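You operate a simulated robot arm through the tools that you are given. There is no shell and no other tool.

You run a simulated robot arm. Do the job below in one go: nothing can be reset, and whatever is moved stays where it is left.

TASK
Label the blue bottle on the labelling machine.
Fine: one whole label; roller arm back, bottle back in the grey tray; the others stay unlabelled. Where these are worked on the way, their far stop is far enough and under half their travel is too little: roller arm.

Only the result counts: the job must be done as asked and must still hold three seconds after the hand-in. Knocking over, shifting, dropping, spilling or breaking anything else fails it.

THE ROBOT
A 7-joint arm with a two-finger parallel gripper, fixed in place. Base frame: the origin is at the foot of the arm, x ahead of it, y to its left, z up; the work surface is at about z = 770. Lengths are in mm, angles in rad, forces in N, time in s.
With the tool pointing down near the work surface it reaches from about 440 to 920 mm from the base axis. Its first joint turns from -2.496 to 2.496 rad. Payload 3 kg.
The tool frame sits at the grasp point between the pads (the TCP): z along the fingers, y along the line on which they close. The tips reach 30 mm beyond it. Largest opening 94 mm; finger width 28, thickness 10; the body of the gripper, 50 by 96 mm, starts 55 mm behind the TCP.
Orientation is told as [roll, pitch, yaw] about the base's x, y, z axes, in that order, counted from this pose: with the fingers straight down and closing along the base's y, the tool's x points along the base's -x, its y along +y and its z along -z.

THE INTERFACE
- The arm moves only by the tool play_rows. Its argument "plan" is a list of rows, each a list of 7 numbers: the turn, a rotation vector about the base's x, y, z in units of 6 degrees (1.0 is 6 degrees), then the shift along the base's x, y, z in units of 30 mm (1.0 is 30 mm), then the gripper command, from -1 (shut) to 1 (fully open), values between in proportion. In form: [[wx, wy, wz, x, y, z, claw], ...]. A call has 1 to 20 rows; each row shifts and turns the commanded pose from where the row before left it. A call with a number of a shift or a turn outside -1 to 1 is refused whole. A row lasts 0.2 s, in which the tool goes at most 50 mm and 0.15 rad; a call with a longer step from one row to the next is refused whole, and so is a gripper value outside its range. Where a pose cannot be reached the arm comes as near as it can. A force on the tool above 40 N (or 10 N above the force at the start of the call, whichever is more), or a blocked arm, ends the call early, and 0.2 s more pass. Each finger travels about 72 mm/s and halts on what it meets, pressing with about 43 N; the grip force reading is that of the motor and also rises with nothing between the fingers. The clock runs only during rows and for 0.2 s after the last one: add rows that do not move to give the fingers time. The reply holds the time, the measured pose of the TCP, the force on the tool along the base axes, the opening and the grip force, in the units named above and with some noise, with the torque about the TCP (base axes, N m) and any sound that the robot's microphone picked up, and new pictures: "pictures" is both (left out), scene, wrist or none.
- Cameras (640 x 400 px; columns grow to the right, rows downward): "scene" is fixed at [393.1, -479.2, 1523.4]; the picture's right is [0.91, -0.42, 0.00], its down [-0.28, -0.60, -0.75] and it looks along [0.31, 0.68, -0.66] (base axes); focal length 320 px, centre (320, 200). "wrist" rides on the gripper at [76, 14, -103] in the tool frame; the picture's right is [-0.18, 0.98, 0.00], its down [-0.75, -0.14, -0.64] and it looks along [-0.63, -0.12, 0.77] (tool axes); focal length 243 px, centre (320, 200). There is no depth. A picture from a camera that has moved, and an enlarged one, comes with that camera's place and axes in the base frame and with its lens. The place of the scene camera against the robot may be out by one fixed shift of up to 25 mm in any direction.
- close_up(camera, box): a new picture of the part [left, top, right, bottom] of that camera's present view, enlarged. No time passes.
- finish_job(): hands the job in; it is judged then, once.

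Nothing tells you positions but the pictures and the camera data. Unless the task says otherwise, let go and move clear before handing in.

The tools are called after "Call:" by a JSON object that holds its "op" and its "data". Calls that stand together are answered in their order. play_rows: Moves the arm, as the interface text tells. Its arguments: {"type":"object","properties":{"plan":{"type":"array","items":{"type":"array","items":{"type":"number"}}},"pictures":{"type":"string","enum":["both","scene","wrist","none"]}},"required":["plan"]} The other tools are called the same way: close_up (camera, box) takes an enlarged picture of a part of a camera's view; finish_job () hands the job in.

At the start:

```text
time: 0.0
position: [628.4, 131.6, 1161.7]
ee_rot: [0.0, -0.001, 0.0]
ft_force: [0.0, -0.6, 0.1]
moment: [-0.03, -0.02, 0.03]
grip_width: 94.0
finger_force: 0.0
```

scene: 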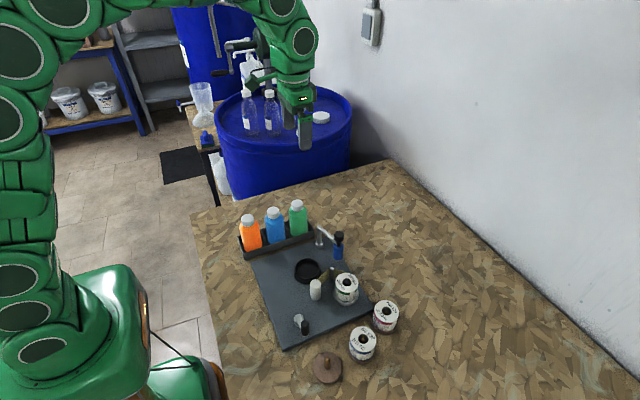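
wrist: 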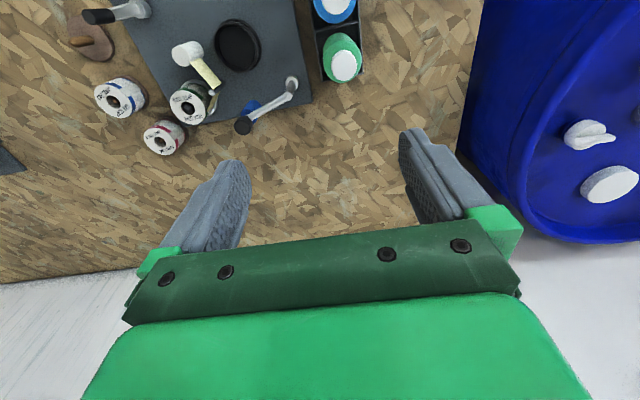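

I see a dark labelling machine on the work surface with a grey tray holding orange, blue and green bottles, plus label rolls and some arms. I'll take close-ups first to understand the mechanism.

Call:
{"op": "close_up", "data": {"camera": "scene", "box": [220, 190, 420, 390]}}

Call:
{"op": "close_up", "data": {"camera": "wrist", "box": [60, 0, 380, 200]}}

Call:
{"op": "close_up", "data": {"camera": "scene", "box": [280, 210, 360, 310]}}

```text
2.00 times, centred on (320, 290) of scene
camera zoom: at [393.1, -479.2, 1523.4], right [0.91, -0.42, 0.0], down [-0.28, -0.6, -0.75], along [0.31, 0.68, -0.66], focal length 639 px, centre (320, 20)
```

zoom: 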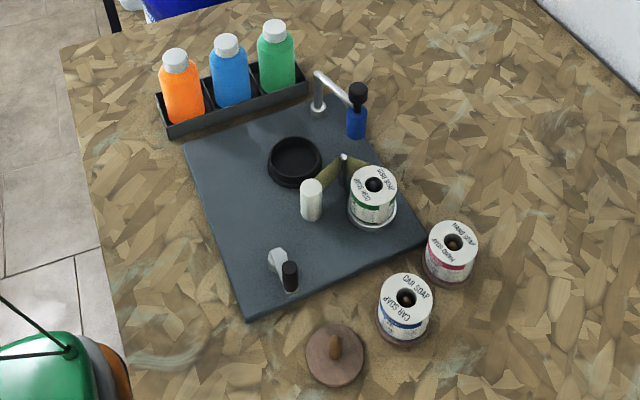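

```text
2.00 times, centred on (220, 100) of wrist
camera zoom: at [552.7, 146.6, 1265.8], right [0.18, 0.98, 0.0], down [0.75, -0.14, 0.64], along [0.63, -0.12, -0.77], focal length 485 px, centre (520, 400)
```

zoom: 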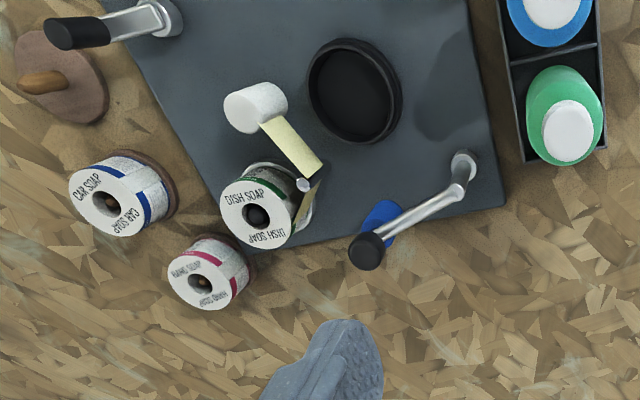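

```text
4.00 times, centred on (320, 260) of scene
camera zoom: at [393.1, -479.2, 1523.4], right [0.91, -0.42, 0.0], down [-0.28, -0.6, -0.75], along [0.31, 0.68, -0.66], focal length 1278 px, centre (320, -40)
```

zoom: 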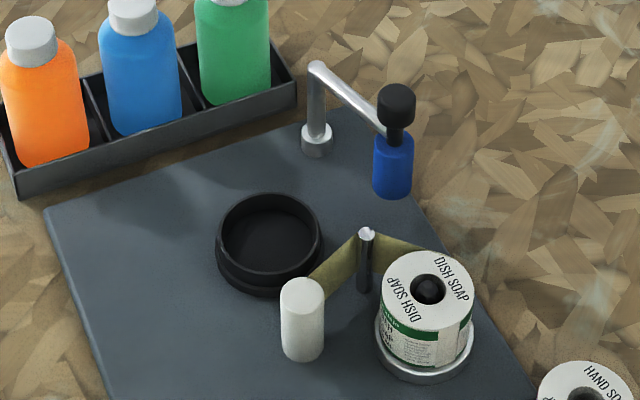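

I see the machine plate with the bottle cup, the peel pin, the mounted roll, a crank with a black handle and the roller arm with a blue roller. I'll move the arm back a little so the wrist camera views the machine better.

Call:
{"op": "play_rows", "data": {"plan": [[0, 0, 0, -0.93, -0.4, -0.33, 1], [0, 0, 0, -0.93, -0.4, -0.33, 1], [0, 0, 0, -0.93, -0.4, -0.33, 1], [0, 0, 0, -0.93, -0.4, -0.33, 1], [0, 0, 0, -0.93, -0.4, -0.33, 1], [0, 0, 0, -0.93, -0.4, -0.33, 1], [0, 0, 0, 0, 0, 0, 1]]}}

```text
time: 1.6
position: [461.0, 59.3, 1101.0]
ee_rot: [0.002, 0.001, -0.002]
ft_force: [0.7, -0.6, -0.1]
moment: [-0.03, 0.0, -0.04]
grip_width: 94.1
finger_force: 0.1
camera wrist: at [385.7, 73.8, 1205.7], right [0.19, 0.98, 0.0], down [0.75, -0.14, 0.64], along [0.63, -0.12, -0.77], focal length 243 px, centre (320, 200)
```

scene: 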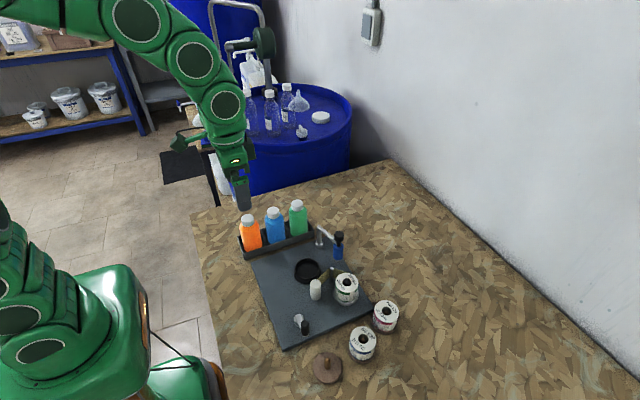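
wrist: 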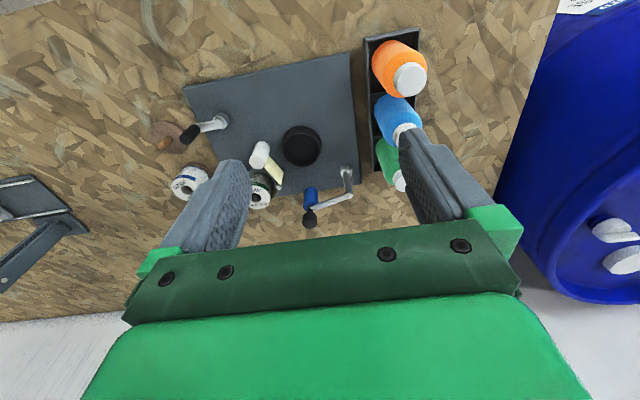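

Call:
{"op": "close_up", "data": {"camera": "wrist", "box": [140, 30, 440, 240]}}

Call:
{"op": "close_up", "data": {"camera": "scene", "box": [225, 190, 345, 290]}}

Call:
{"op": "close_up", "data": {"camera": "scene", "box": [270, 270, 410, 390]}}

Call:
{"op": "close_up", "data": {"camera": "wrist", "box": [230, 110, 370, 240]}}

```text
1.90 times, centred on (290, 135) of wrist
camera zoom: at [385.7, 73.8, 1205.7], right [0.19, 0.98, 0.0], down [0.75, -0.14, 0.64], along [0.63, -0.12, -0.77], focal length 462 px, centre (377, 324)
```

zoom: 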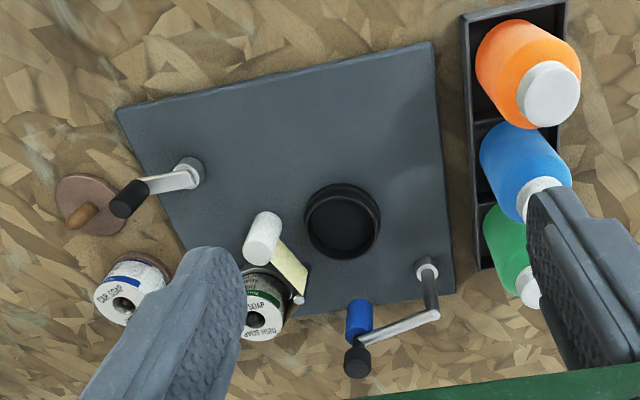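

```text
4.00 times, centred on (285, 240) of scene
camera zoom: at [393.1, -479.2, 1523.4], right [0.91, -0.42, 0.0], down [-0.28, -0.6, -0.75], along [0.31, 0.68, -0.66], focal length 1278 px, centre (460, 40)
```

zoom: 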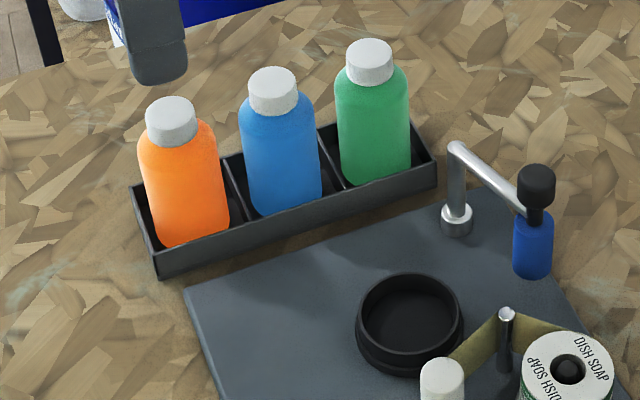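

```text
3.33 times, centred on (340, 330) of scene
camera zoom: at [393.1, -479.2, 1523.4], right [0.91, -0.42, 0.0], down [-0.28, -0.6, -0.75], along [0.31, 0.68, -0.66], focal length 1065 px, centre (253, -233)
```

zoom: 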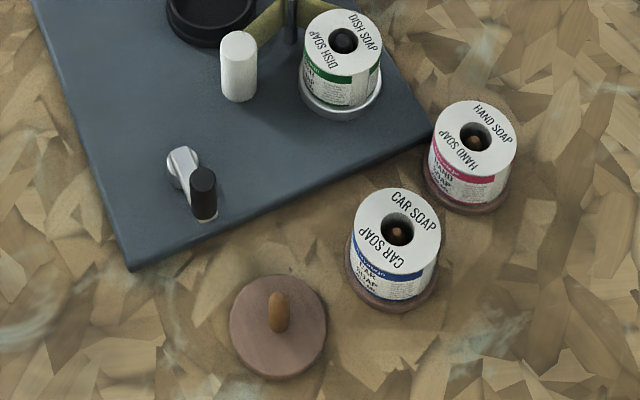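

```text
3.08 times, centred on (300, 175) of wrist
camera zoom: at [385.7, 73.8, 1205.7], right [0.19, 0.98, 0.0], down [0.75, -0.14, 0.64], along [0.63, -0.12, -0.77], focal length 746 px, centre (382, 277)
```

zoom: 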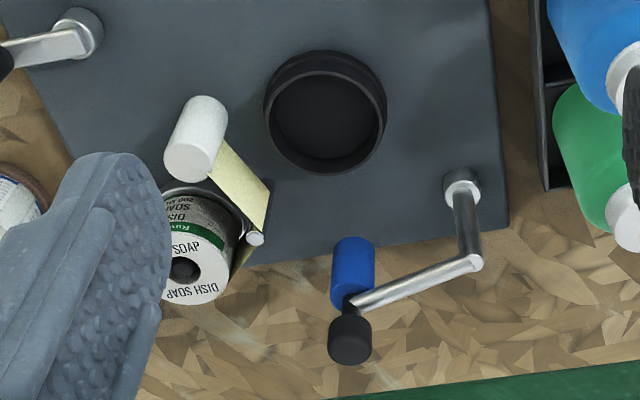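

The mechanism is clear now: the cup is near (587, 0), the arm pivot near (654, 77), and the tray with the three bottles is to the left at larger y. I'll move for a closer stereo view of the tray and the machine.

Call:
{"op": "play_rows", "data": {"plan": [[0, 0, 0, -0.1, 0.6, -0.7, 1], [0, 0, 0, -0.1, 0.6, -0.7, 1], [0, 0, 0, -0.1, 0.6, -0.7, 1], [0, 0, 0, -0.1, 0.6, -0.7, 1], [0, 0, 0, 0, 0, 0, 1]], "pictures": "wrist"}}

Call:
{"op": "close_up", "data": {"camera": "wrist", "box": [200, 0, 450, 156]}}

```text
time: 2.8
position: [448.2, 132.2, 1017.9]
ee_rot: [0.0, 0.001, -0.001]
ft_force: [-0.3, 0.6, -0.2]
moment: [-0.01, 0.02, 0.0]
grip_width: 94.0
finger_force: 0.1
camera wrist: at [373.9, 146.4, 1122.0], right [0.19, 0.98, 0.0], down [0.75, -0.14, 0.64], along [0.63, -0.12, -0.77], focal length 243 px, centre (320, 200)
```

wrist: 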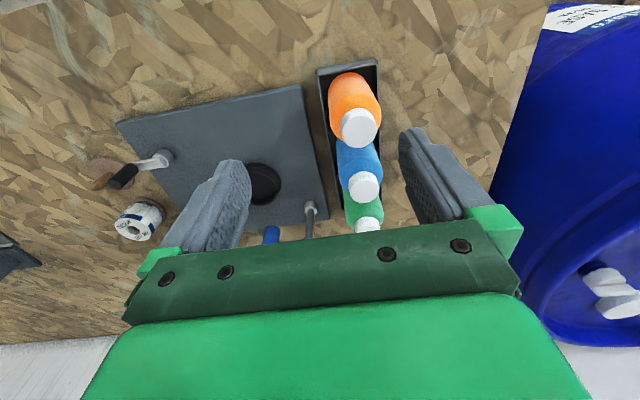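

```text
2.56 times, centred on (325, 78) of wrist
camera zoom: at [373.9, 146.4, 1122.0], right [0.19, 0.98, 0.0], down [0.75, -0.14, 0.64], along [0.63, -0.12, -0.77], focal length 621 px, centre (307, 512)
```

zoom: 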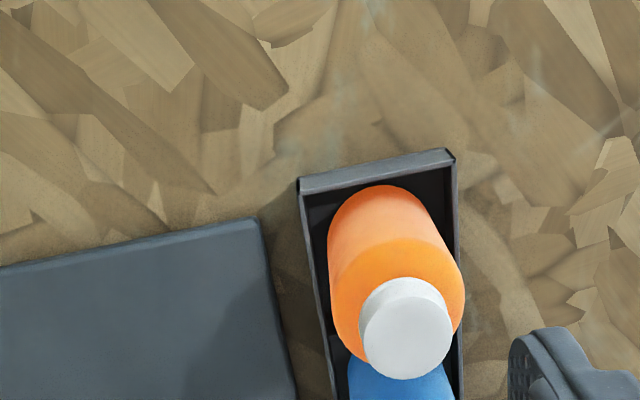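

Call:
{"op": "close_up", "data": {"camera": "wrist", "box": [250, 50, 410, 250]}}

```text
2.00 times, centred on (330, 150) of wrist
camera zoom: at [373.9, 146.4, 1122.0], right [0.19, 0.98, 0.0], down [0.75, -0.14, 0.64], along [0.63, -0.12, -0.77], focal length 485 px, centre (300, 300)
```

zoom: 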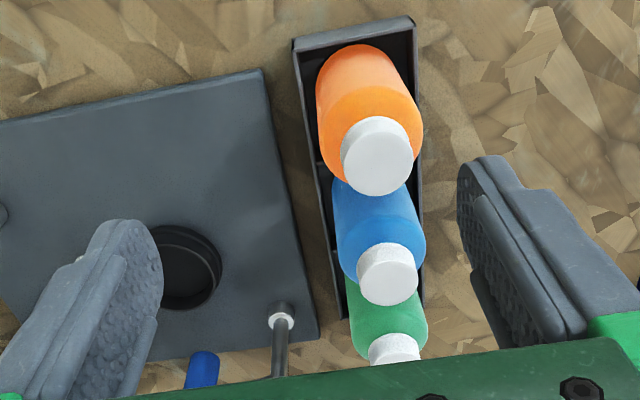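

I place the blue bottle near (555, 166), cap top near z 892, with its neighbours about 75 mm away along x. Next I take a close look at the cup and the roller arm from just above the machine.

Call:
{"op": "play_rows", "data": {"plan": [[0, 0, 0, 0.2, -0.9, -0.2, 1], [0, 0, 0, 0.2, -0.9, -0.2, 1], [0, 0, 0, 0.2, -0.9, -0.2, 1], [0, 0, 0, 0.2, -0.9, -0.2, 1], [0, 0, 0, 0.2, -0.9, -0.2, 1], [0, 0, 0, 0, 0, 0, 1]], "pictures": "wrist"}}

Call:
{"op": "close_up", "data": {"camera": "wrist", "box": [210, 50, 430, 240]}}

Call:
{"op": "close_up", "data": {"camera": "wrist", "box": [60, 40, 300, 190]}}

```text
time: 4.2
position: [480.3, -3.6, 987.1]
ee_rot: [0.0, 0.0, 0.001]
ft_force: [0.1, 0.3, 0.3]
moment: [0.0, 0.01, 0.01]
grip_width: 93.9
finger_force: 0.1
camera wrist: at [403.9, 11.3, 1091.8], right [0.18, 0.98, 0.0], down [0.75, -0.14, 0.64], along [0.63, -0.12, -0.77], focal length 243 px, centre (320, 200)
```

wrist: 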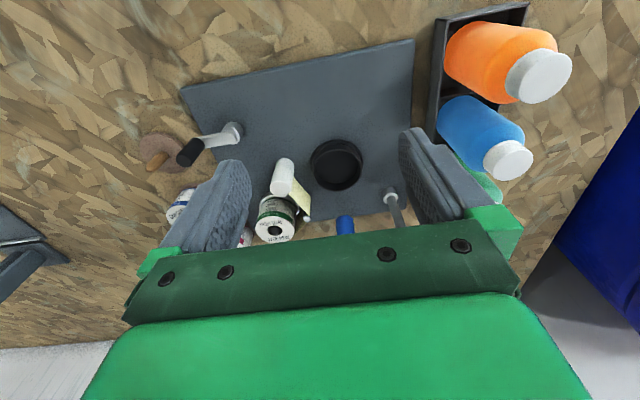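

```text
2.11 times, centred on (320, 145) of wrist
camera zoom: at [403.9, 11.3, 1091.8], right [0.18, 0.98, 0.0], down [0.75, -0.14, 0.64], along [0.63, -0.12, -0.77], focal length 511 px, centre (320, 316)
```

zoom: 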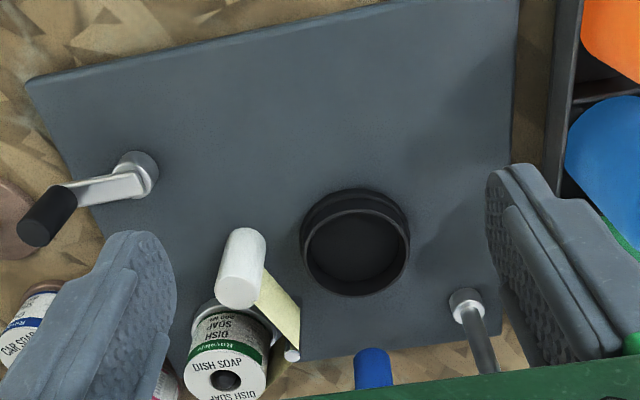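

```text
2.67 times, centred on (180, 115) of wrist
camera zoom: at [403.9, 11.3, 1091.8], right [0.18, 0.98, 0.0], down [0.75, -0.14, 0.64], along [0.63, -0.12, -0.77], focal length 647 px, centre (693, 427)
```

zoom: 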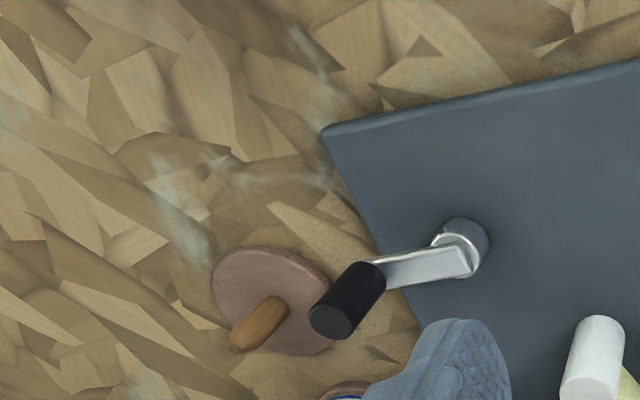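

The cup and crank are clearly in view. I'll take tighter close-ups to fix the cup centre, peel pin and crank.

Call:
{"op": "close_up", "data": {"camera": "wrist", "box": [295, 125, 375, 205]}}

Call:
{"op": "close_up", "data": {"camera": "wrist", "box": [250, 145, 350, 245]}}

Call:
{"op": "close_up", "data": {"camera": "scene", "box": [280, 220, 360, 310]}}

```text
5.00 times, centred on (335, 165) of wrist
camera zoom: at [403.9, 11.3, 1091.8], right [0.18, 0.98, 0.0], down [0.75, -0.14, 0.64], along [0.63, -0.12, -0.77], focal length 1213 px, centre (245, 375)
```

zoom: 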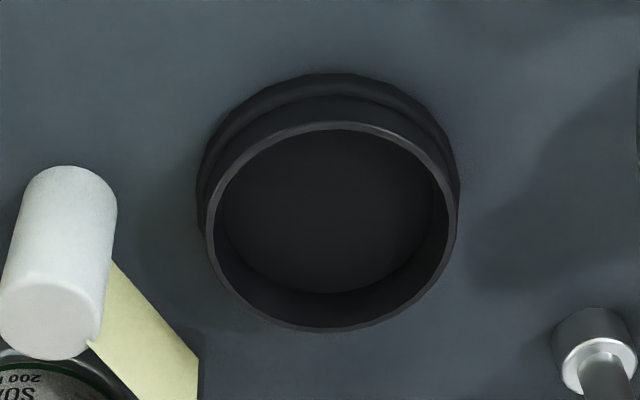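

```text
4.00 times, centred on (300, 195) of wrist
camera zoom: at [403.9, 11.3, 1091.8], right [0.18, 0.98, 0.0], down [0.75, -0.14, 0.64], along [0.63, -0.12, -0.77], focal length 970 px, centre (400, 220)
```

zoom: 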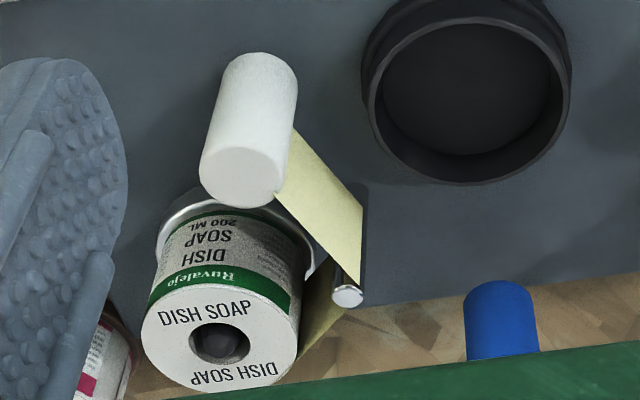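

```text
4.44 times, centred on (320, 265) of scene
camera zoom: at [393.1, -479.2, 1523.4], right [0.91, -0.42, 0.0], down [-0.28, -0.6, -0.75], along [0.31, 0.68, -0.66], focal length 1420 px, centre (320, -89)
```

zoom: 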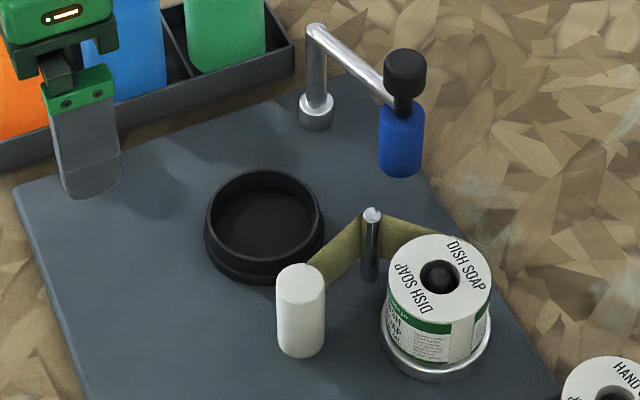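

The cup rim centre is about (587, 1.5) at z ≈ 805, the peel pin about (635, −51), and the crank hub about (510, −120). I'll go above the blue bottle and check alignment before descending to its cap.

Call:
{"op": "play_rows", "data": {"plan": [[0, 0, 0, 0.36, 0.81, 0.1, 1], [0, 0, 0, 0.36, 0.81, 0.1, 1], [0, 0, 0, 0.36, 0.81, 0.1, 1], [0, 0, 0, 0.36, 0.81, 0, 1], [0, 0, 0, 0.36, 0.81, 0, 1], [0, 0, 0, 0.36, 0.81, 0, 1], [0, 0, 0, 0.35, 0.83, 0, 1], [0, 0, 0, 0, 0, 0, 1]]}}

Call:
{"op": "close_up", "data": {"camera": "wrist", "box": [240, 60, 400, 200]}}

Call:
{"op": "close_up", "data": {"camera": "scene", "box": [225, 170, 345, 270]}}

```text
time: 6.0
position: [554.9, 168.8, 996.6]
ee_rot: [0.001, -0.001, -0.002]
ft_force: [0.1, -0.5, -0.2]
moment: [-0.03, -0.03, 0.01]
grip_width: 94.0
finger_force: 0.1
camera wrist: at [479.1, 183.0, 1101.1], right [0.18, 0.98, 0.0], down [0.75, -0.14, 0.64], along [0.63, -0.12, -0.77], focal length 243 px, centre (320, 200)
```

scene: 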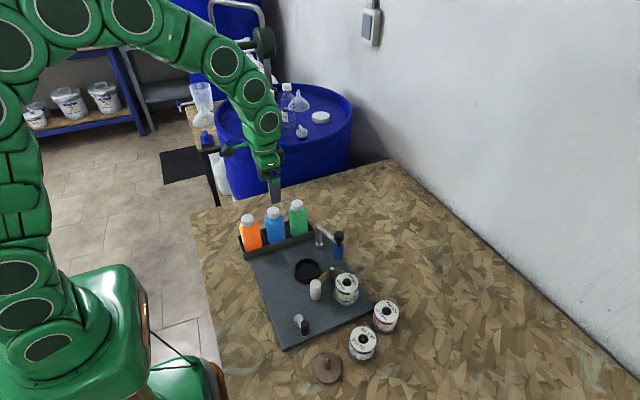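
wrist: 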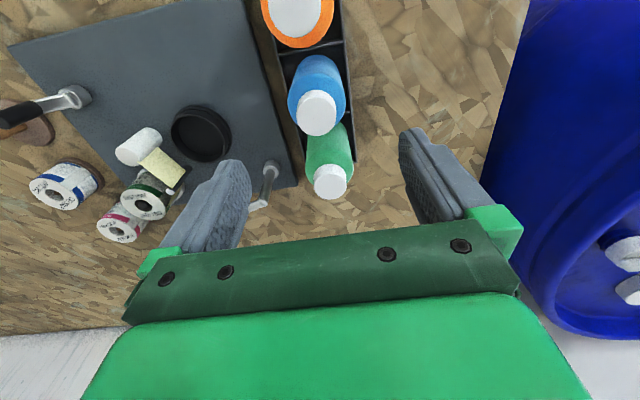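

```text
2.86 times, centred on (320, 130) of wrist
camera zoom: at [479.1, 183.0, 1101.1], right [0.18, 0.98, 0.0], down [0.75, -0.14, 0.64], along [0.63, -0.12, -0.77], focal length 693 px, centre (320, 400)
```

zoom: 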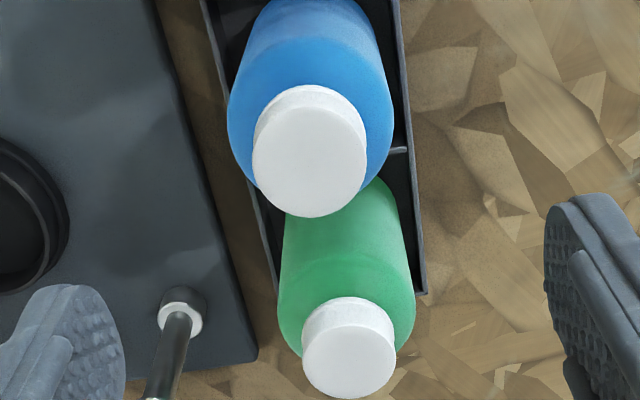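

```text
4.00 times, centred on (285, 220) of scene
camera zoom: at [393.1, -479.2, 1523.4], right [0.91, -0.42, 0.0], down [-0.28, -0.6, -0.75], along [0.31, 0.68, -0.66], focal length 1278 px, centre (460, 120)
```

zoom: 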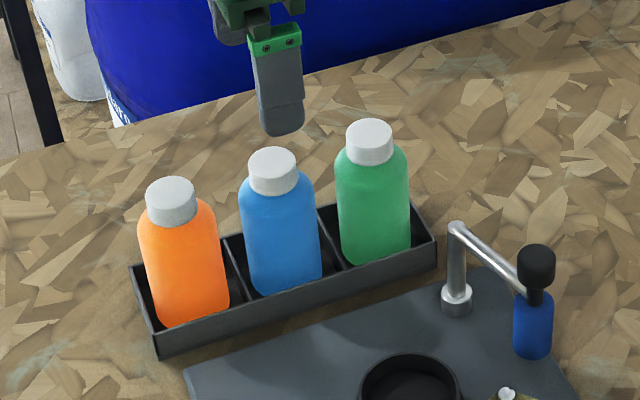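

The blue cap centre measures (555, 165.5, 892.5), which is almost straight under the tool. I'll descend onto the cap, grip it, and lift.

Call:
{"op": "play_rows", "data": {"plan": [[0, 0, 0, 0, -0.055, -0.78, 1], [0, 0, 0, 0, -0.055, -0.78, 1], [0, 0, 0, 0, 0, -0.78, 1], [0, 0, 0, 0, 0, -0.78, 1], [0, 0, 0, 0, 0, 0, 1], [0, 0, 0, 0, 0, 0, 1]]}}

Call:
{"op": "close_up", "data": {"camera": "wrist", "box": [220, 80, 420, 240]}}

Call:
{"op": "close_up", "data": {"camera": "scene", "box": [225, 170, 345, 270]}}

```text
time: 7.4
position: [554.4, 164.9, 903.7]
ee_rot: [-0.001, -0.001, -0.001]
ft_force: [-0.4, 0.5, 0.6]
moment: [-0.02, -0.01, -0.04]
grip_width: 94.2
finger_force: 0.1
camera wrist: at [478.1, 178.8, 1007.6], right [0.18, 0.98, 0.0], down [0.75, -0.14, 0.64], along [0.63, -0.12, -0.77], focal length 243 px, centre (320, 200)
```

scene: 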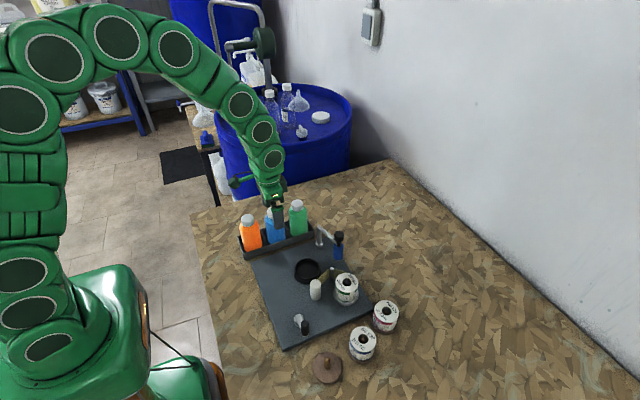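
wrist: 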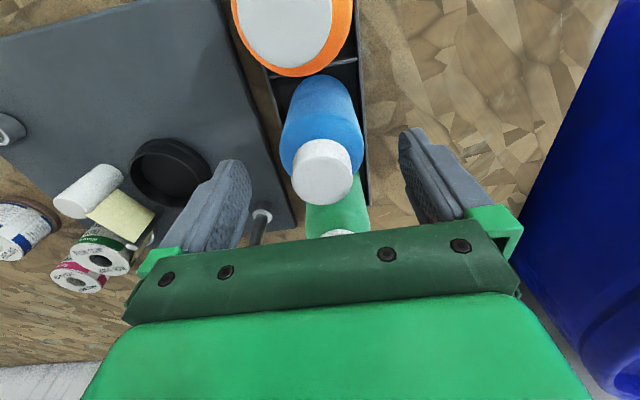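

```text
2.50 times, centred on (320, 160) of wrist
camera zoom: at [478.1, 178.8, 1007.6], right [0.18, 0.98, 0.0], down [0.75, -0.14, 0.64], along [0.63, -0.12, -0.77], focal length 606 px, centre (320, 300)
```

zoom: 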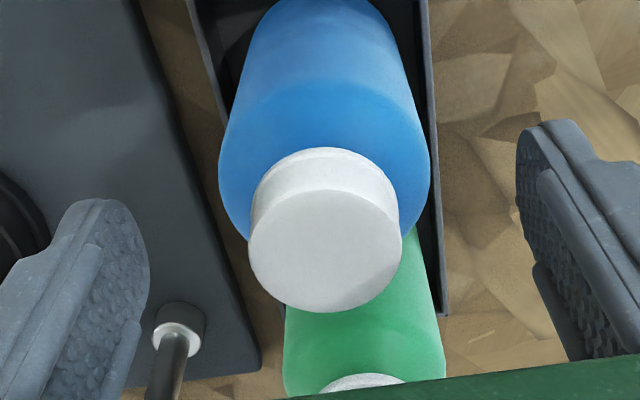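

```text
4.00 times, centred on (285, 220) of scene
camera zoom: at [393.1, -479.2, 1523.4], right [0.91, -0.42, 0.0], down [-0.28, -0.6, -0.75], along [0.31, 0.68, -0.66], focal length 1278 px, centre (460, 120)
```

zoom: 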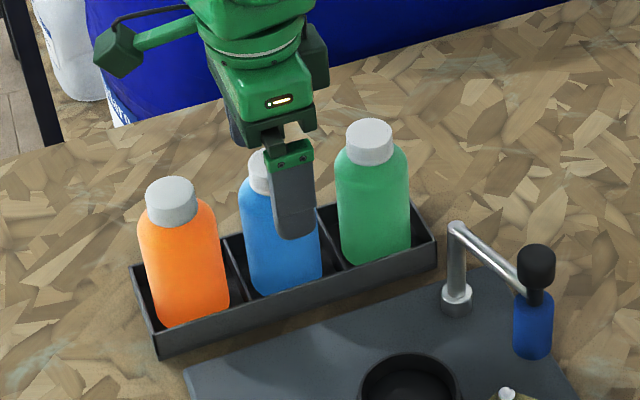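

The tool is about level with the cap and centred across it (cap centre ≈ (556.5, 165)). I'll nudge forward slightly, close on the cap and then lift a little to check the hold.

Call:
{"op": "play_rows", "data": {"plan": [[0, 0, 0, 0.06, 0, 0, 1], [0, 0, 0, 0, 0, 0, 0], [0, 0, 0, 0, 0, 0, -1], [0, 0, 0, 0, 0, 0, -1], [0, 0, 0, 0, 0, 0, -1], [0, 0, 0, 0, 0, 0, -1]]}}

Call:
{"op": "close_up", "data": {"camera": "scene", "box": [225, 170, 345, 270]}}

```text
time: 8.8
position: [556.2, 164.3, 903.2]
ee_rot: [-0.001, 0.0, -0.001]
ft_force: [0.2, 0.3, 31.0]
moment: [-0.02, -0.2, 0.0]
grip_width: 33.9
finger_force: 42.7
camera wrist: at [480.2, 179.0, 1008.3], right [0.18, 0.98, 0.0], down [0.75, -0.14, 0.64], along [0.63, -0.12, -0.77], focal length 243 px, centre (320, 200)
```

scene: 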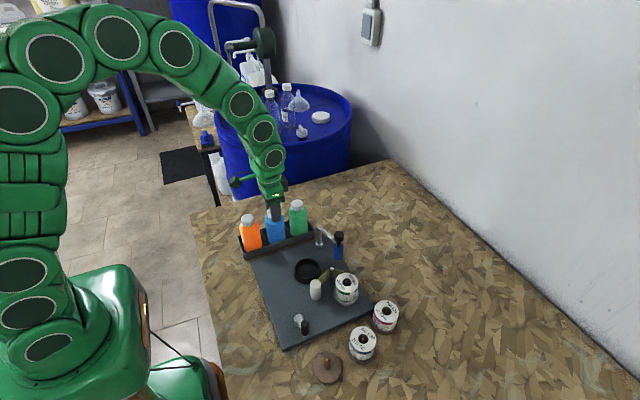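
wrist: 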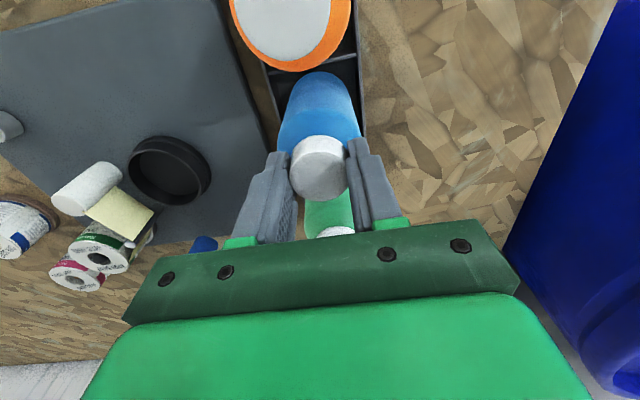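

```text
4.00 times, centred on (285, 220) of scene
camera zoom: at [393.1, -479.2, 1523.4], right [0.91, -0.42, 0.0], down [-0.28, -0.6, -0.75], along [0.31, 0.68, -0.66], focal length 1278 px, centre (460, 120)
```

zoom: 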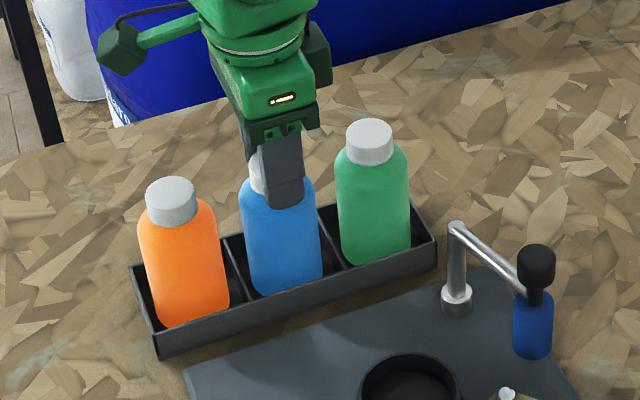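

The cap is gripped (width 33.9), with a 31 N upward reaction, so the tips are likely touching the shoulder. I'll lift gently and see whether it clears.

Call:
{"op": "play_rows", "data": {"plan": [[0, 0, 0, 0, 0, 0.1, -1], [0, 0, 0, 0, 0, 0.2, -1], [0, 0, 0, 0, 0, 0.4, -1], [0, 0, 0, 0, 0, 0, -1]]}}

Call:
{"op": "close_up", "data": {"camera": "scene", "box": [225, 170, 345, 270]}}

```text
time: 9.8
position: [556.1, 164.0, 925.0]
ee_rot: [0.0, 0.001, 0.001]
ft_force: [-0.3, 0.4, -2.0]
moment: [0.01, 0.01, 0.0]
grip_width: 33.6
finger_force: 43.3
camera wrist: at [480.7, 179.1, 1028.5], right [0.18, 0.98, 0.0], down [0.75, -0.14, 0.64], along [0.63, -0.12, -0.77], focal length 243 px, centre (320, 200)
```

scene: 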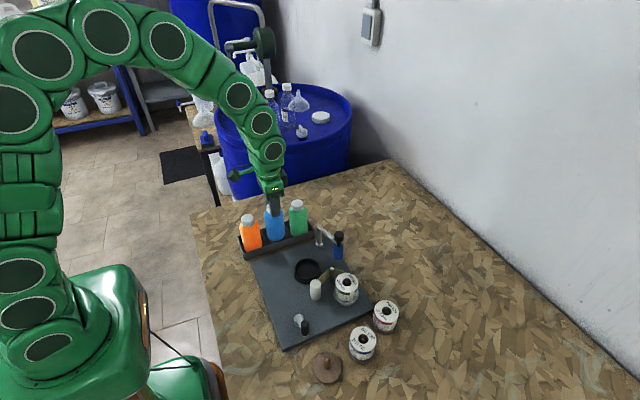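
wrist: 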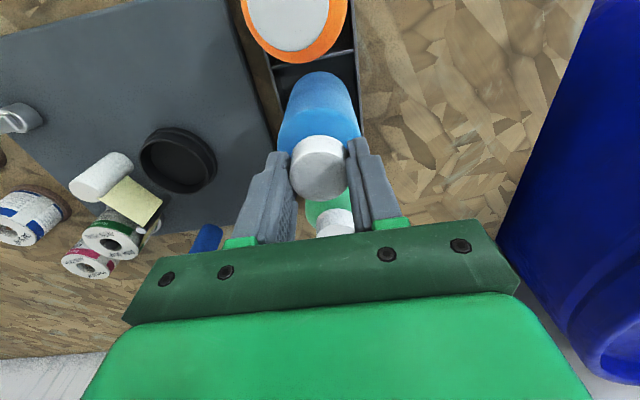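

```text
4.00 times, centred on (285, 220) of scene
camera zoom: at [393.1, -479.2, 1523.4], right [0.91, -0.42, 0.0], down [-0.28, -0.6, -0.75], along [0.31, 0.68, -0.66], focal length 1278 px, centre (460, 120)
```

zoom: 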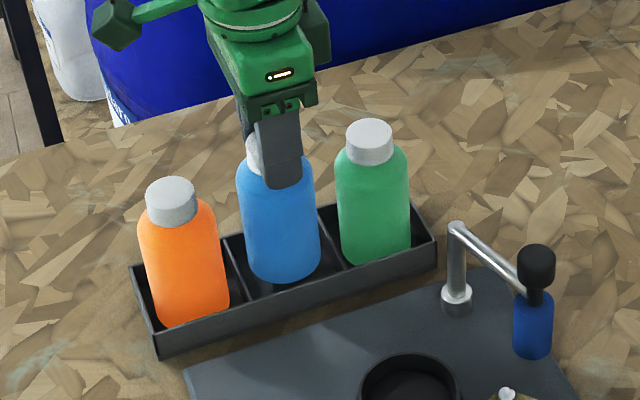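

The bottle is lifted cleanly and hangs straight. I'll raise it further and check its offset in the grip.

Call:
{"op": "play_rows", "data": {"plan": [[0, 0, 0, 0, 0, 0.7, -1], [0, 0, 0, 0, 0, 0.7, -1], [0, 0, 0, 0, 0, 0, -1]], "pictures": "wrist"}}

Call:
{"op": "close_up", "data": {"camera": "wrist", "box": [250, 50, 390, 230]}}

```text
time: 10.6
position: [556.7, 163.3, 965.5]
ee_rot: [0.002, 0.001, -0.001]
ft_force: [-1.1, -0.5, -1.9]
moment: [-0.01, 0.0, 0.01]
grip_width: 33.8
finger_force: 43.1
camera wrist: at [480.5, 178.8, 1070.0], right [0.18, 0.98, 0.0], down [0.75, -0.14, 0.64], along [0.63, -0.12, -0.77], focal length 243 px, centre (320, 200)
```

wrist: 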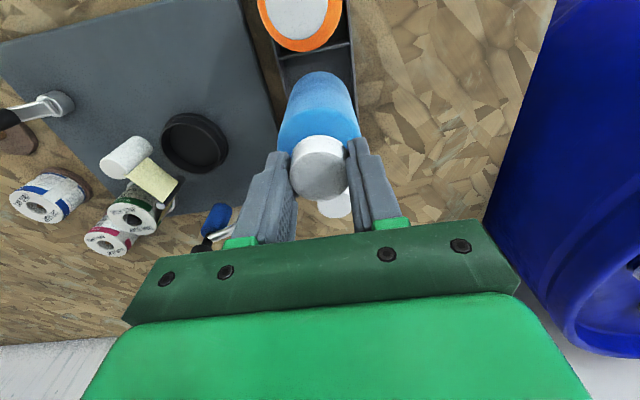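

```text
2.22 times, centred on (320, 140) of wrist
camera zoom: at [480.5, 178.8, 1070.0], right [0.18, 0.98, 0.0], down [0.75, -0.14, 0.64], along [0.63, -0.12, -0.77], focal length 539 px, centre (320, 333)
```

zoom: 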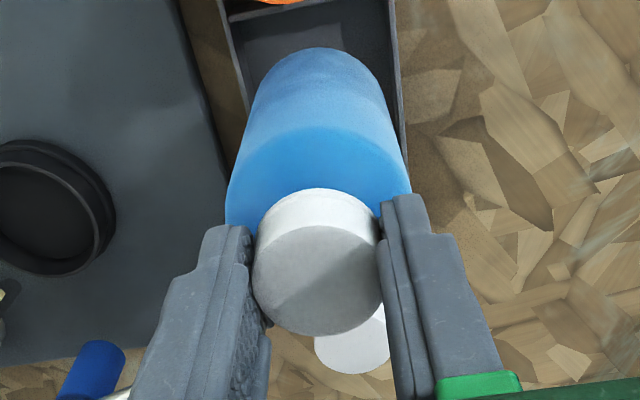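

Call:
{"op": "close_up", "data": {"camera": "wrist", "box": [150, 100, 240, 180]}}

Call:
{"op": "close_up", "data": {"camera": "wrist", "box": [180, 190, 250, 260]}}

```text
5.00 times, centred on (195, 140) of wrist
camera zoom: at [480.5, 178.8, 1070.0], right [0.18, 0.98, 0.0], down [0.75, -0.14, 0.64], along [0.63, -0.12, -0.77], focal length 1213 px, centre (945, 500)
```

zoom: 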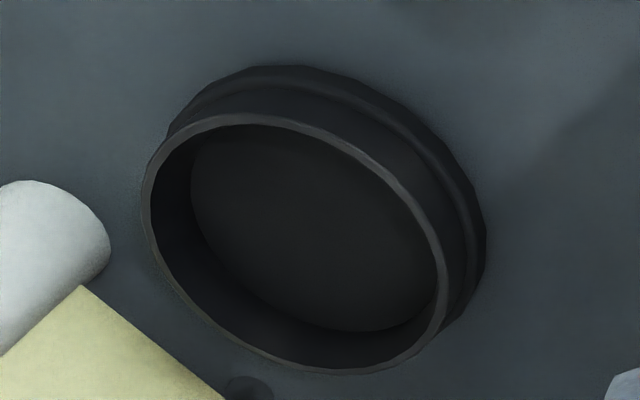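

```text
5.71 times, centred on (215, 225) of wrist
camera zoom: at [480.5, 178.8, 1070.0], right [0.18, 0.98, 0.0], down [0.75, -0.14, 0.64], along [0.63, -0.12, -0.77], focal length 1386 px, centre (920, 57)
```

zoom: 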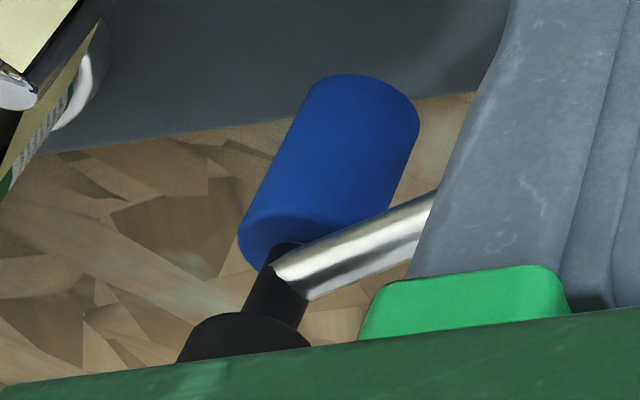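

The cup rim measures consistently at (587, 1.5, 809) and the bottle hangs on the tool axis. I'll carry it over the cup at the present height and inspect.

Call:
{"op": "play_rows", "data": {"plan": [[0, 0, 0, 0.14, -0.77, 0, -1], [0, 0, 0, 0.14, -0.77, 0, -1], [0, 0, 0, 0.14, -0.77, 0, -1], [0, 0, 0, 0.14, -0.77, 0, -1], [0, 0, 0, 0.14, -0.77, 0, -1], [0, 0, 0, 0.14, -0.77, 0, -1], [0, 0, 0, 0.14, -0.77, 0, -1], [0, 0, 0, 0, 0, 0, -1], [0, 0, 0, 0, 0, 0, -1]]}}

Call:
{"op": "close_up", "data": {"camera": "scene", "box": [270, 200, 370, 300]}}

Call:
{"op": "close_up", "data": {"camera": "wrist", "box": [240, 50, 400, 210]}}

```text
time: 12.6
position: [585.8, 2.5, 966.3]
ee_rot: [0.0, 0.001, -0.001]
ft_force: [0.8, 0.0, -1.9]
moment: [0.02, -0.01, 0.01]
grip_width: 33.6
finger_force: 42.9
camera wrist: at [509.9, 16.7, 1070.8], right [0.18, 0.98, 0.0], down [0.75, -0.14, 0.64], along [0.63, -0.12, -0.77], focal length 243 px, centre (320, 200)
```

scene: 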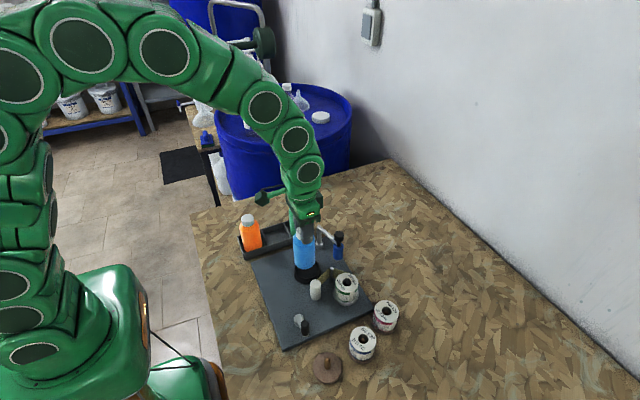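
wrist: 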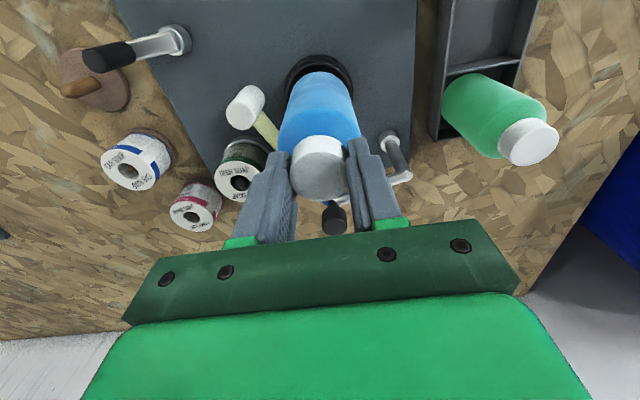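

```text
4.00 times, centred on (320, 250) of scene
camera zoom: at [393.1, -479.2, 1523.4], right [0.91, -0.42, 0.0], down [-0.28, -0.6, -0.75], along [0.31, 0.68, -0.66], focal length 1278 px, centre (320, 0)
```

zoom: 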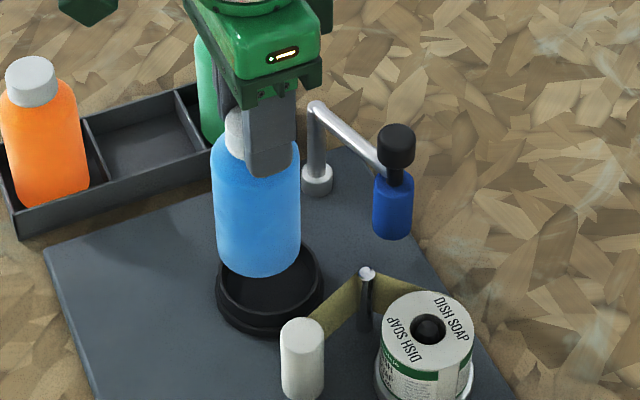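

```text
2.50 times, centred on (320, 130) of wrist
camera zoom: at [509.9, 16.7, 1070.8], right [0.18, 0.98, 0.0], down [0.75, -0.14, 0.64], along [0.63, -0.12, -0.77], focal length 606 px, centre (320, 375)
```

zoom: 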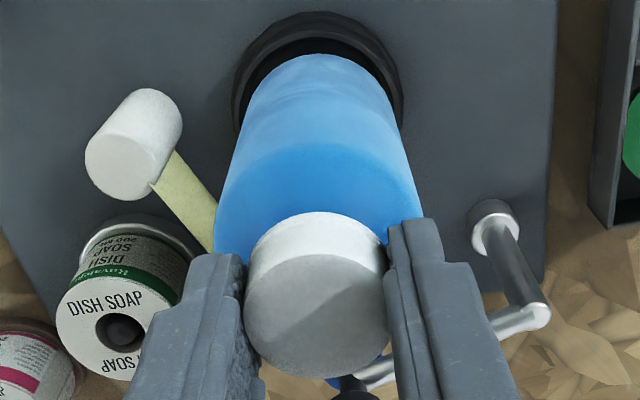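

Call:
{"op": "close_up", "data": {"camera": "wrist", "box": [275, 45, 365, 105]}}

Call:
{"op": "close_up", "data": {"camera": "scene", "box": [285, 235, 335, 295]}}

```text
6.67 times, centred on (320, 75) of wrist
camera zoom: at [509.9, 16.7, 1070.8], right [0.18, 0.98, 0.0], down [0.75, -0.14, 0.64], along [0.63, -0.12, -0.77], focal length 1618 px, centre (320, 1033)
```

zoom: 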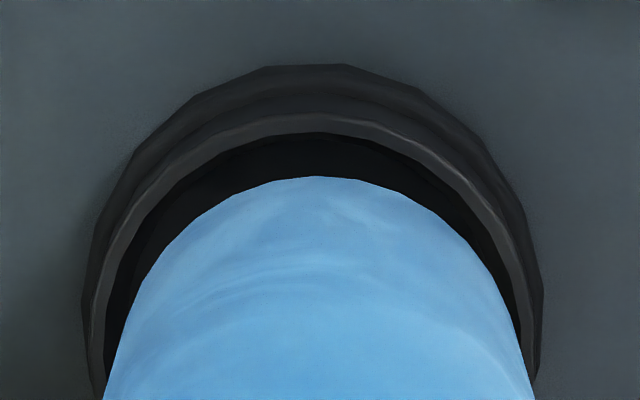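

```text
6.67 times, centred on (310, 265) of scene
camera zoom: at [393.1, -479.2, 1523.4], right [0.91, -0.42, 0.0], down [-0.28, -0.6, -0.75], along [0.31, 0.68, -0.66], focal length 2130 px, centre (387, -233)
```

zoom: 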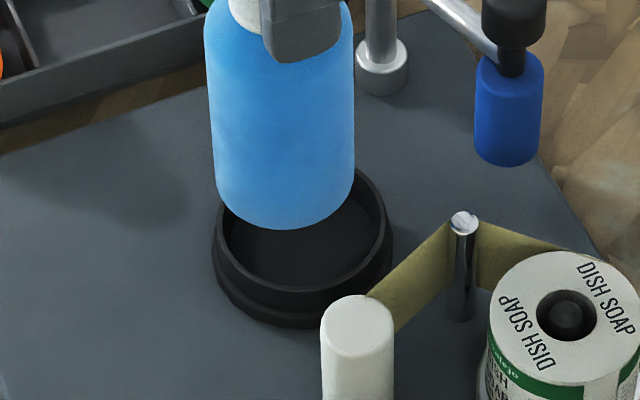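

The bottle is near the cup but looks about 4–5 mm short of centre along x. I'll shift a bit, lower to just above the rim, and compare again.

Call:
{"op": "play_rows", "data": {"plan": [[0, 0, 0, 0.14, -0.05, -0.3, -1], [0, 0, 0, 0, 0, -0.33, -1], [0, 0, 0, 0, 0, 0, -1], [0, 0, 0, 0, 0, 0, -1]]}}

Call:
{"op": "close_up", "data": {"camera": "wrist", "box": [275, 45, 365, 105]}}

Call:
{"op": "close_up", "data": {"camera": "scene", "box": [285, 235, 335, 295]}}

```text
time: 13.6
position: [589.1, 1.3, 947.2]
ee_rot: [0.0, 0.001, -0.001]
ft_force: [-0.3, 0.3, -2.2]
moment: [0.0, 0.02, -0.01]
grip_width: 33.7
finger_force: 43.2
camera wrist: at [514.1, 15.7, 1051.7], right [0.18, 0.98, 0.0], down [0.75, -0.14, 0.64], along [0.63, -0.12, -0.77], focal length 243 px, centre (320, 200)
```

scene: 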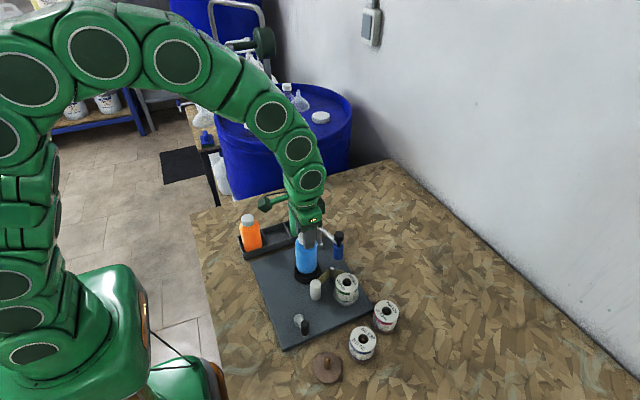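
wrist: 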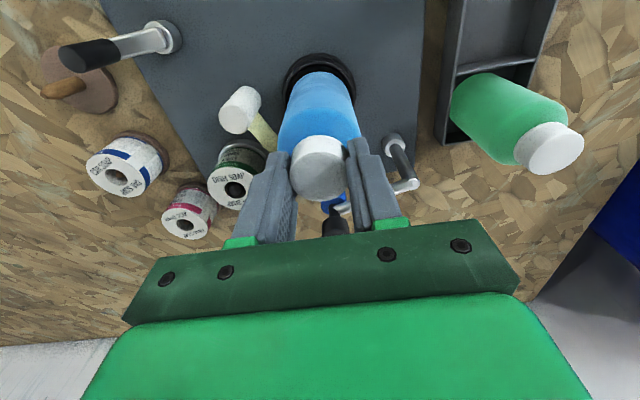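

```text
6.67 times, centred on (320, 75) of wrist
camera zoom: at [514.1, 15.7, 1051.7], right [0.18, 0.98, 0.0], down [0.75, -0.14, 0.64], along [0.63, -0.12, -0.77], focal length 1618 px, centre (320, 1033)
```

zoom: 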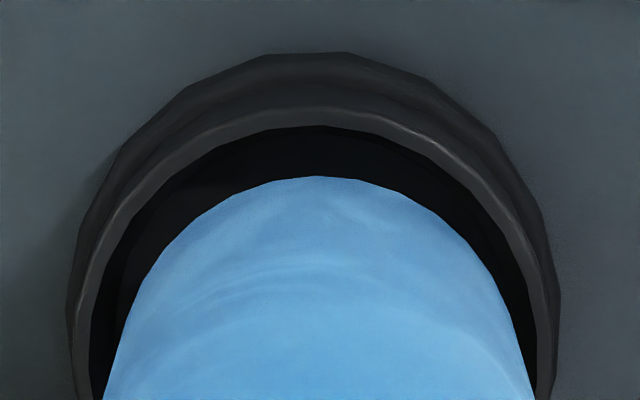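

```text
6.67 times, centred on (310, 265) of scene
camera zoom: at [393.1, -479.2, 1523.4], right [0.91, -0.42, 0.0], down [-0.28, -0.6, -0.75], along [0.31, 0.68, -0.66], focal length 2130 px, centre (387, -233)
```

zoom: 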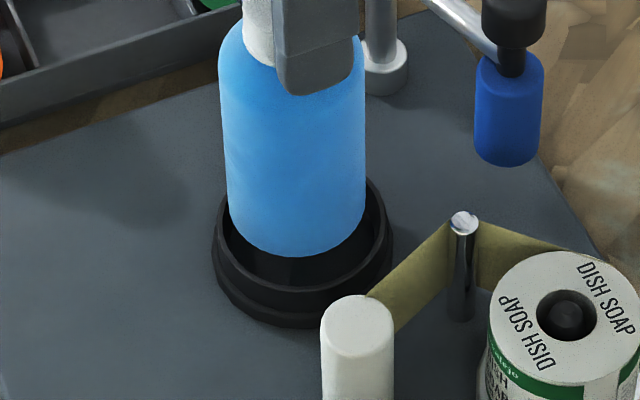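

Call:
{"op": "play_rows", "data": {"plan": [[0, 0, 0, 0.05, -0.04, -0.1, -1], [0, 0, 0, 0, 0, -0.1, -1], [0, 0, 0, 0, 0, 0, -1], [0, 0, 0, 0, 0, 0, -1]]}}

Call:
{"op": "close_up", "data": {"camera": "wrist", "box": [275, 45, 365, 105]}}

Call:
{"op": "close_up", "data": {"camera": "scene", "box": [285, 240, 335, 290]}}

```text
time: 14.6
position: [591.4, -0.1, 941.7]
ee_rot: [0.0, 0.0, -0.003]
ft_force: [0.5, -0.2, -1.9]
moment: [0.02, 0.01, 0.0]
grip_width: 33.7
finger_force: 43.2
camera wrist: at [515.5, 14.1, 1045.7], right [0.18, 0.98, 0.0], down [0.75, -0.14, 0.64], along [0.63, -0.12, -0.77], focal length 243 px, centre (320, 200)
```

scene: 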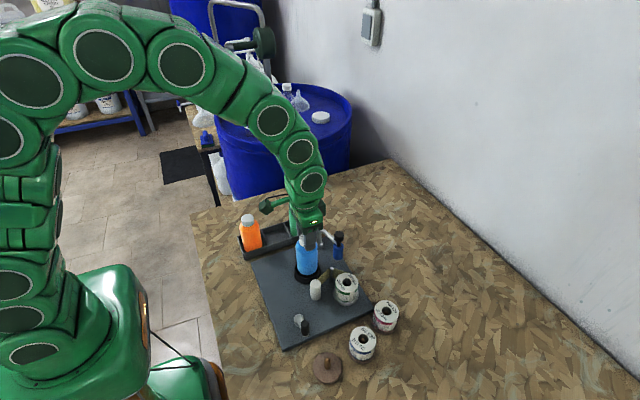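
wrist: 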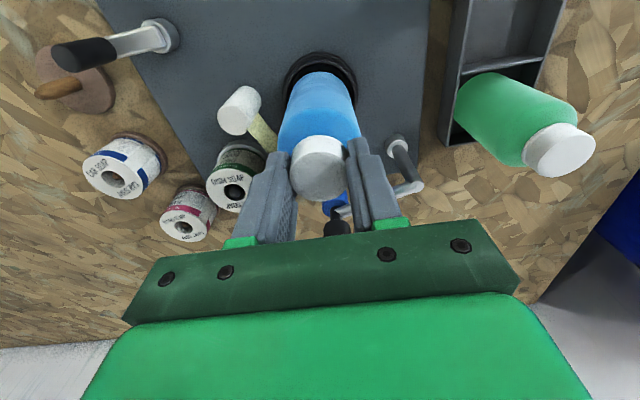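

```text
6.67 times, centred on (320, 75) of wrist
camera zoom: at [515.5, 14.1, 1045.7], right [0.18, 0.98, 0.0], down [0.75, -0.14, 0.64], along [0.63, -0.12, -0.77], focal length 1618 px, centre (320, 1033)
```

zoom: 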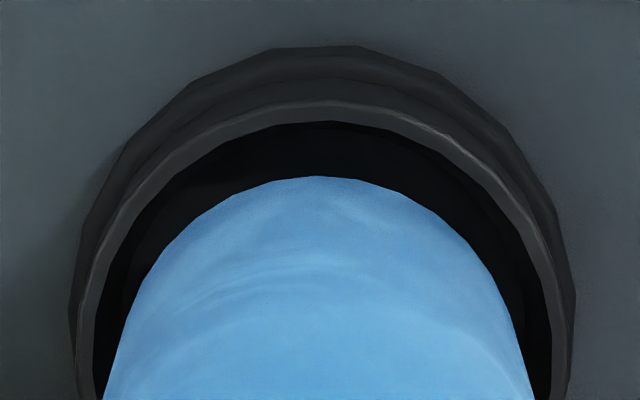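

```text
8.00 times, centred on (310, 265) of scene
camera zoom: at [393.1, -479.2, 1523.4], right [0.91, -0.42, 0.0], down [-0.28, -0.6, -0.75], along [0.31, 0.68, -0.66], focal length 2556 px, centre (400, -320)
```

zoom: 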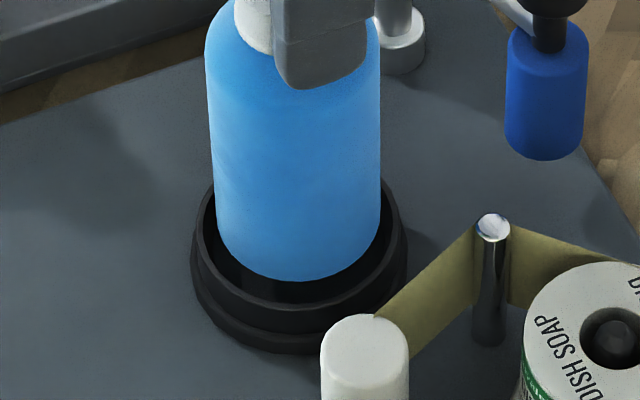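

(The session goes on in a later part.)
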